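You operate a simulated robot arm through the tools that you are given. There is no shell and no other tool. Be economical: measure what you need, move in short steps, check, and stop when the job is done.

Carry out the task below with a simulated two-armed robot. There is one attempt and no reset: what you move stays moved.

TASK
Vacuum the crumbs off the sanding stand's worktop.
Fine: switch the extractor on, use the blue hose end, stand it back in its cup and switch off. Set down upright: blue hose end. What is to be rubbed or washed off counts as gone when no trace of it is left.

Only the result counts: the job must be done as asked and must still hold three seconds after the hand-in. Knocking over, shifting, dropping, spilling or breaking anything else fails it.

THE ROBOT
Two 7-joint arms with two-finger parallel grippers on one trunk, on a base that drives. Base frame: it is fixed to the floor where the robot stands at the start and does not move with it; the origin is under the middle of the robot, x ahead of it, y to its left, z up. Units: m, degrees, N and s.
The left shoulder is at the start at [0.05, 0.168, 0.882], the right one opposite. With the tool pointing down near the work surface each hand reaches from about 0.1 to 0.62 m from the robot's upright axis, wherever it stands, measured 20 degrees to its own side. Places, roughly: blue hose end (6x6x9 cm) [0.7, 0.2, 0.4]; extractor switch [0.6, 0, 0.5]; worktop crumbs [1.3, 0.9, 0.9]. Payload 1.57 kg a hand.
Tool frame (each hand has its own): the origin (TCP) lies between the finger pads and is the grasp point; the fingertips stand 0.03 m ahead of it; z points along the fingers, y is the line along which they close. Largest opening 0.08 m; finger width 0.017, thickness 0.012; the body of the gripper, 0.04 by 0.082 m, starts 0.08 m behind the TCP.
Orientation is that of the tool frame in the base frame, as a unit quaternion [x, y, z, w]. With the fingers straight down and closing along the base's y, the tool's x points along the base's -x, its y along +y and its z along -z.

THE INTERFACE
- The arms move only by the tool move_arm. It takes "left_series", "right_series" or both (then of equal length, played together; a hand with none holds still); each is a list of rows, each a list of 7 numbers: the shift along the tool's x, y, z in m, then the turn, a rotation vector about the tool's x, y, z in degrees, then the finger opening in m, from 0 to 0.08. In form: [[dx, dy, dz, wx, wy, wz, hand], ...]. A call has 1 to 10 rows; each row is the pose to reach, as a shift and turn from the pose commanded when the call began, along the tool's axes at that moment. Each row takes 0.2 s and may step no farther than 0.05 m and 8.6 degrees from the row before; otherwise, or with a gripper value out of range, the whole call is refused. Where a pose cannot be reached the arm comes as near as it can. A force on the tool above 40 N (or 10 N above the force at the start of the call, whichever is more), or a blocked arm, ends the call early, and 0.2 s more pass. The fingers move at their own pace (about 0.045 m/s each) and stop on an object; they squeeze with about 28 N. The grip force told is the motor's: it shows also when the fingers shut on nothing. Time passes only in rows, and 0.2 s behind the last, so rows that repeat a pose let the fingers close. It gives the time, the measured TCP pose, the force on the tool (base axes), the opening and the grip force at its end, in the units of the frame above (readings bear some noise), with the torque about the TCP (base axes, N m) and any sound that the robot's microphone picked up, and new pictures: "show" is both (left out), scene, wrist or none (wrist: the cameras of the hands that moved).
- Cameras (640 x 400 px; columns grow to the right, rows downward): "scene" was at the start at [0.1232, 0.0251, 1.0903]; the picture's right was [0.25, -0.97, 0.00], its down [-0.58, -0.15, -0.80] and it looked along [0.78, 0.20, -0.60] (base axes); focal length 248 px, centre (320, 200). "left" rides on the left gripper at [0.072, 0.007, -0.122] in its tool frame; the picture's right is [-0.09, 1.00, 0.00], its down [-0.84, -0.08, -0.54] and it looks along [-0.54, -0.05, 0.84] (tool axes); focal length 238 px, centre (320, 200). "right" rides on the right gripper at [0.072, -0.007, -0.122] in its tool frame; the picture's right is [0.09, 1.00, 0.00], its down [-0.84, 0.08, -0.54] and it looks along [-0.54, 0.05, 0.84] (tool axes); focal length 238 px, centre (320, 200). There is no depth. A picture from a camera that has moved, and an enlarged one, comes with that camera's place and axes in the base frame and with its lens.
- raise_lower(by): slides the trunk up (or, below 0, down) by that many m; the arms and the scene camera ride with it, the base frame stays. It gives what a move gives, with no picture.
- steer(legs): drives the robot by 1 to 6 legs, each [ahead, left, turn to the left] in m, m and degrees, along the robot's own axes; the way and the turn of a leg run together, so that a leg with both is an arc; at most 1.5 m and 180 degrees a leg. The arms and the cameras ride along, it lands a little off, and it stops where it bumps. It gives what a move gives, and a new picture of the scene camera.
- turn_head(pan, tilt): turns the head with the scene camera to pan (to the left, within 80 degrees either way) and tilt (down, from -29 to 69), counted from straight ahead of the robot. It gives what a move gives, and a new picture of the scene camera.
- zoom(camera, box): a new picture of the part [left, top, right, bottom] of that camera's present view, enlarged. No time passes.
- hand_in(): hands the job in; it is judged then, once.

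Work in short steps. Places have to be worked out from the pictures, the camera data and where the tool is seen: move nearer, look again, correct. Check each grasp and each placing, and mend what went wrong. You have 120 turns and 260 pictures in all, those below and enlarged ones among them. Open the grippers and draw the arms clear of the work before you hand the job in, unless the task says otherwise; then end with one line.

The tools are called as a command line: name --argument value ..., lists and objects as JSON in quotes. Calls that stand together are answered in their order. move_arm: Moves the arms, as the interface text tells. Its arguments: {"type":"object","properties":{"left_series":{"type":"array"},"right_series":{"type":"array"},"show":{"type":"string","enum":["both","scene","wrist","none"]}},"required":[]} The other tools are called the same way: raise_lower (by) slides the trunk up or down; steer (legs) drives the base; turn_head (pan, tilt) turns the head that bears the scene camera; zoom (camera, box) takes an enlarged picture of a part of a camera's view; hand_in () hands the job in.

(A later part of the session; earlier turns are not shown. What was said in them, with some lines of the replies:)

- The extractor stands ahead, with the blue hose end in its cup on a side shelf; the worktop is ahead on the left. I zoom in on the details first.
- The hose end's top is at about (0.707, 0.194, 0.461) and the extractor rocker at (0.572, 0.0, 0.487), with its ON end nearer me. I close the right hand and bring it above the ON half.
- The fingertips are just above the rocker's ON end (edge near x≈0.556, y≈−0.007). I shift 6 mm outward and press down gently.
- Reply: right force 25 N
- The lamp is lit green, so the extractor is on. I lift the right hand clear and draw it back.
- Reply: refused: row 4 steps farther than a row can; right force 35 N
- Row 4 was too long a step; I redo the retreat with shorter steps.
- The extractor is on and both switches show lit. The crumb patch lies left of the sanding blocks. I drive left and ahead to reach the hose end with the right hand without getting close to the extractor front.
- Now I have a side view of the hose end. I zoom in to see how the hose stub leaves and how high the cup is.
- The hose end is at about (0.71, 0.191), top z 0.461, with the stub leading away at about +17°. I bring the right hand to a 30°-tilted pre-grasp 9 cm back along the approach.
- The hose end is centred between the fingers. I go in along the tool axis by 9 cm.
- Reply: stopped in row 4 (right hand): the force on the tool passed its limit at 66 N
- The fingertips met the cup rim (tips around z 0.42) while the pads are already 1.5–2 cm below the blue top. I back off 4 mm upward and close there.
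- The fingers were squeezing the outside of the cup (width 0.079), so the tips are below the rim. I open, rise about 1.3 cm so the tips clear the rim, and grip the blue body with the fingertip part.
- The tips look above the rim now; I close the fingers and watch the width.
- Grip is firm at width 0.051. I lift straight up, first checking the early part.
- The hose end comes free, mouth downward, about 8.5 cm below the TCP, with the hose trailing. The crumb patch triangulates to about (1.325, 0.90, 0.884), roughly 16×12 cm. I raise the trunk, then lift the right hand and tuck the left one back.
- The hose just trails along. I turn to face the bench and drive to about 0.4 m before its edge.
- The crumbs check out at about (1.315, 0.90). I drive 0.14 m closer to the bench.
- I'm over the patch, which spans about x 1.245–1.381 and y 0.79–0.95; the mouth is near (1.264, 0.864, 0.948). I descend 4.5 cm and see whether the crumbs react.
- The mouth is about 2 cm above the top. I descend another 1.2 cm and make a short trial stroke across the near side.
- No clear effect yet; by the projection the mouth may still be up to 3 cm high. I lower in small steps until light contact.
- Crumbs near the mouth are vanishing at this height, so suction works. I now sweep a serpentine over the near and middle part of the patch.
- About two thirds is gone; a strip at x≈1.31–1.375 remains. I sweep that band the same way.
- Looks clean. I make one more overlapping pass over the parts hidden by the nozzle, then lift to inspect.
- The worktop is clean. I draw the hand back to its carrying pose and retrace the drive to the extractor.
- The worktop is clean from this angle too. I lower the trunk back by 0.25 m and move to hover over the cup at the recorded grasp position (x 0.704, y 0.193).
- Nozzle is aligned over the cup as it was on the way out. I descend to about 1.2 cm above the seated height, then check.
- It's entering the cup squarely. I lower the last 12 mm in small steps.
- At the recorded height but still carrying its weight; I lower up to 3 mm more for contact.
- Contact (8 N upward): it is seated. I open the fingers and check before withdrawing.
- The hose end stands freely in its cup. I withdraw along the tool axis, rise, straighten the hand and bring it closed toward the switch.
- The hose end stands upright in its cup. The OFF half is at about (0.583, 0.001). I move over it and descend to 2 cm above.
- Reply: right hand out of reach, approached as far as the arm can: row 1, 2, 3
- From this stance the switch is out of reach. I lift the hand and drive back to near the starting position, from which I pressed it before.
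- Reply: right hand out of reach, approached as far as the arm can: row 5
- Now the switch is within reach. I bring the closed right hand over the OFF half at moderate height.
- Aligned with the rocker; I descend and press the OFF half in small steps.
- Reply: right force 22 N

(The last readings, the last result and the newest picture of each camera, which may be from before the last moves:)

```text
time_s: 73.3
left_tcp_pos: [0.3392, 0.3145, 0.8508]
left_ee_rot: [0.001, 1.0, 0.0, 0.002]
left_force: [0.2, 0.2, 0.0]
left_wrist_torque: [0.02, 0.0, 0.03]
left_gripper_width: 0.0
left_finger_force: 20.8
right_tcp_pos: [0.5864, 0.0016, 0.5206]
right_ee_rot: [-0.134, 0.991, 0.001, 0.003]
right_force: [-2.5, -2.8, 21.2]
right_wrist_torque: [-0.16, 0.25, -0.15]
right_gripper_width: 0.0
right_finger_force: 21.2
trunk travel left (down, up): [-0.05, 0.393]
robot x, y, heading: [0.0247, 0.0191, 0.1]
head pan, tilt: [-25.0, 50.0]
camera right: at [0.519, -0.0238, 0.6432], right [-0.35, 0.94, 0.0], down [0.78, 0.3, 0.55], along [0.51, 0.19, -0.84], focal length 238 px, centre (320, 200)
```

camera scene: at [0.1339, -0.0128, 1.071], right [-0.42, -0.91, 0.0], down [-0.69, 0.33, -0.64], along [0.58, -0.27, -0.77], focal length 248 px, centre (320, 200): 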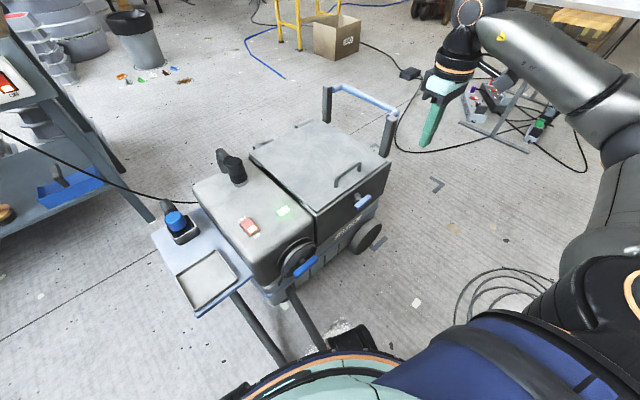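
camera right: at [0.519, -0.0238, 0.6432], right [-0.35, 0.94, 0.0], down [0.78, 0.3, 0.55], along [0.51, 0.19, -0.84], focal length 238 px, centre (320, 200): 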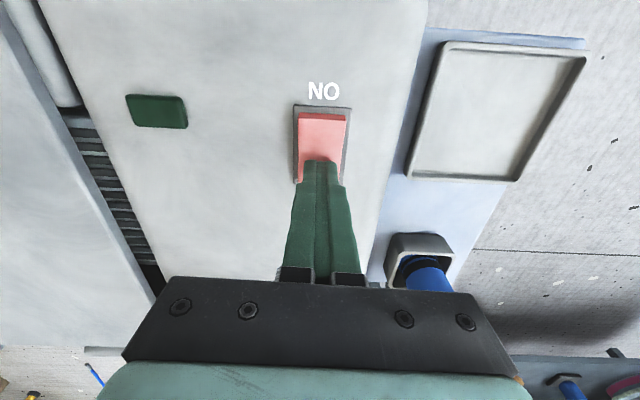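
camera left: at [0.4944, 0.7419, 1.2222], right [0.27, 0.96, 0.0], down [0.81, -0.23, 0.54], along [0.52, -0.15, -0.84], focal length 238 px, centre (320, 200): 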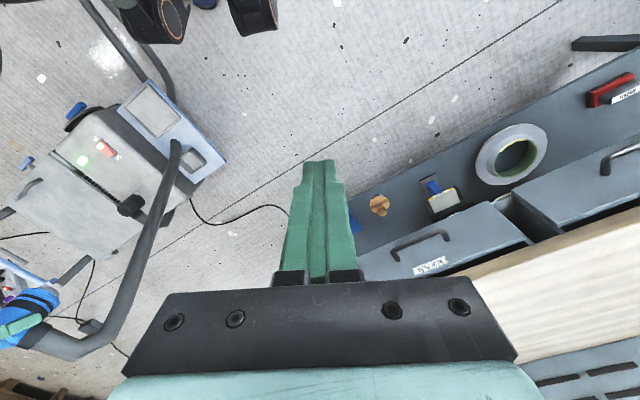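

The lamp is dark and the rocker has tipped to OFF. I lift, draw back and open both hands.

move_arm --right_series '[[0, 0, -0.04, 0, 0, 0, 0.0], [0, 0, -0.08, 0, 0, 0, 0.0], [0, 0, -0.12, 0, 0, 0, 0.0], [0.02, -0.03, -0.15, 0, 0, 0, 0.0], [0.04, -0.06, -0.18, 0, 0, 0, 0.02], [0.06, -0.09, -0.21, 0, 0, 0, 0.05], [0.08, -0.12, -0.23, 0, 0, 0, 0.08], [0.1, -0.16, -0.24, 0, 0, 0, 0.08], [0.12, -0.19, -0.25, 0, 0, 0, 0.08]]' --left_series '[[0, 0, 0, 0, 0, 0, 0.01], [0, 0, 0, 0, 0, 0, 0.02], [0, 0, 0, 0, 0, 0, 0.03], [0, 0, 0, 0, 0, 0, 0.04], [0, 0, 0, 0, 0, 0, 0.05], [0, 0, 0, 0, 0, 0, 0.06], [0, 0, 0, 0, 0, 0, 0.07], [0, 0, 0, 0, 0, 0, 0.08], [0, 0, 0, 0, 0, 0, 0.08]]' --show "none"

turn_head --pan 15 --tilt 37

zoom --camera "scene" --box '[270, 190, 430, 310]'

turn_head --pan 35 --tilt 20

zoom --camera "scene" --box '[200, 80, 420, 220]'

```text
time_s: 75.3
left_tcp_pos: [0.3382, 0.3156, 0.8503]
left_ee_rot: [0.001, 1.0, 0.0, -0.001]
left_force: [0.2, -0.1, 0.2]
left_wrist_torque: [-0.03, -0.01, 0.02]
left_gripper_width: 0.0801
left_finger_force: 0.1
right_tcp_pos: [0.5198, -0.2148, 0.7662]
right_ee_rot: [-0.134, 0.991, 0.001, 0.0]
right_force: [0.1, 0.1, 0.4]
right_wrist_torque: [-0.01, 0.03, 0.01]
right_gripper_width: 0.08
right_finger_force: 0.2
trunk travel left (down, up): [-0.05, 0.393]
robot x, y, heading: [0.0245, 0.0173, 0.3]
head pan, tilt: [-25.0, 50.0]
```

```text
time_s: 76.4
left_tcp_pos: [0.3398, 0.3154, 0.8511]
left_ee_rot: [0.0, 1.0, 0.0, 0.0]
left_force: [-0.3, -0.3, -0.3]
left_wrist_torque: [-0.01, -0.01, 0.0]
left_gripper_width: 0.0799
left_finger_force: 0.0
right_tcp_pos: [0.5202, -0.2134, 0.7663]
right_ee_rot: [-0.134, 0.991, 0.0, 0.0]
right_force: [0.0, -0.4, 0.4]
right_wrist_torque: [0.03, 0.0, 0.0]
right_gripper_width: 0.0801
right_finger_force: 0.0
trunk travel left (down, up): [-0.05, 0.393]
robot x, y, heading: [0.0233, 0.0137, -0.3]
head pan, tilt: [15.0, 37.0]
camera scene: at [0.1482, 0.0422, 1.0897], right [0.26, -0.97, 0.0], down [-0.58, -0.15, -0.8], along [0.77, 0.2, -0.6], focal length 248 px, centre (320, 200)
```

scene: 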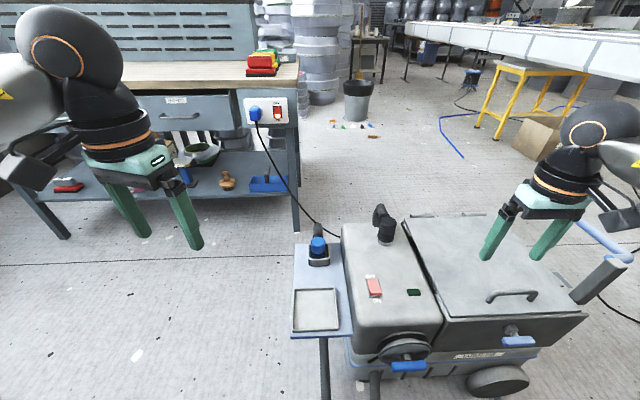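

```text
3.33 times, centred on (350, 250) of scene
camera zoom: at [0.1482, 0.0422, 1.0897], right [0.26, -0.97, 0.0], down [-0.58, -0.15, -0.8], along [0.77, 0.2, -0.6], focal length 826 px, centre (220, 33)
```

zoom: 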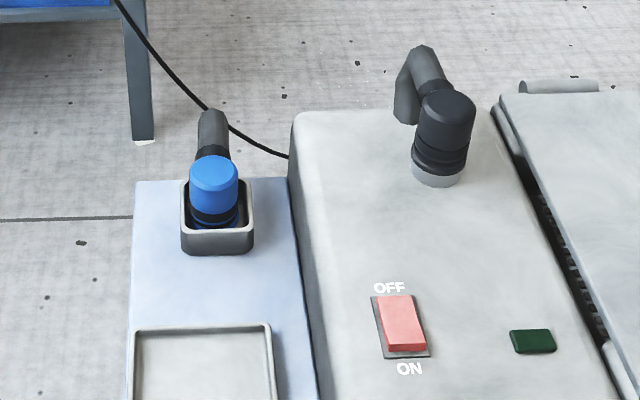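

```text
time_s: 77.2
left_tcp_pos: [0.3394, 0.3147, 0.8507]
left_ee_rot: [0.001, 1.0, 0.0, 0.0]
left_force: [0.2, -0.3, 0.6]
left_wrist_torque: [0.0, 0.02, -0.01]
left_gripper_width: 0.0799
left_finger_force: 0.1
right_tcp_pos: [0.5197, -0.214, 0.7665]
right_ee_rot: [-0.134, 0.991, 0.001, 0.001]
right_force: [0.4, 0.6, 0.1]
right_wrist_torque: [0.05, -0.02, -0.04]
right_gripper_width: 0.0799
right_finger_force: 0.0
trunk travel left (down, up): [-0.05, 0.393]
robot x, y, heading: [0.0282, 0.017, 0.2]
head pan, tilt: [35.0, 20.0]
camera scene: at [0.1406, 0.0731, 1.1166], right [0.57, -0.82, 0.0], down [-0.28, -0.2, -0.94], along [0.77, 0.54, -0.34], focal length 248 px, centre (320, 200)
```

scene: 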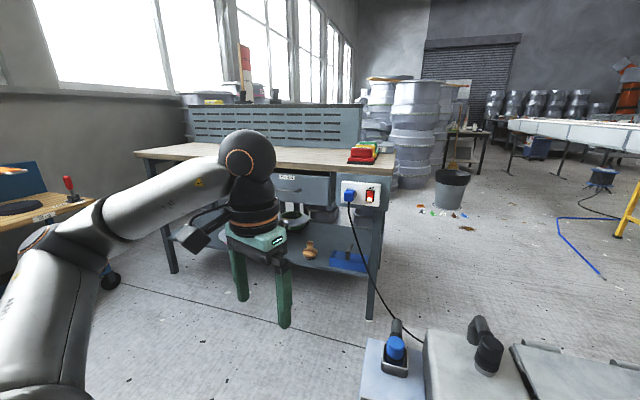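

```text
2.86 times, centred on (310, 150) of scene
camera zoom: at [0.1406, 0.0731, 1.1166], right [0.57, -0.82, 0.0], down [-0.28, -0.2, -0.94], along [0.77, 0.54, -0.34], focal length 708 px, centre (349, 343)
```

zoom: 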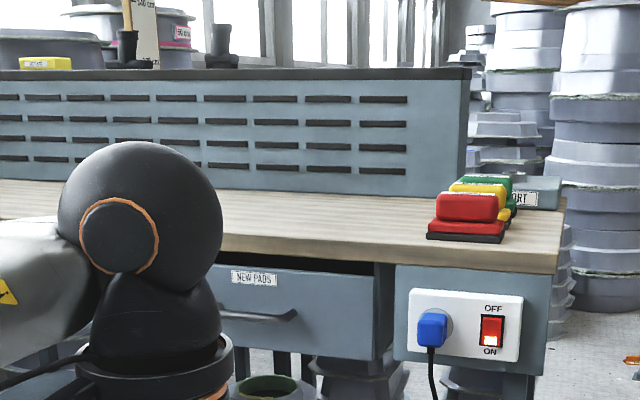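

The extractor is off with its lamp dark, the hose end stands upright in its cup, and the worktop is clean with nothing else moved. Both hands are open and clear, so I hand the job in.

hand_in

```text
The job is handed in.
```

I vacuumed the crumbs off the sanding stand's worktop, stood the blue hose end back upright in its cup, switched the extractor off, and handed the job in.
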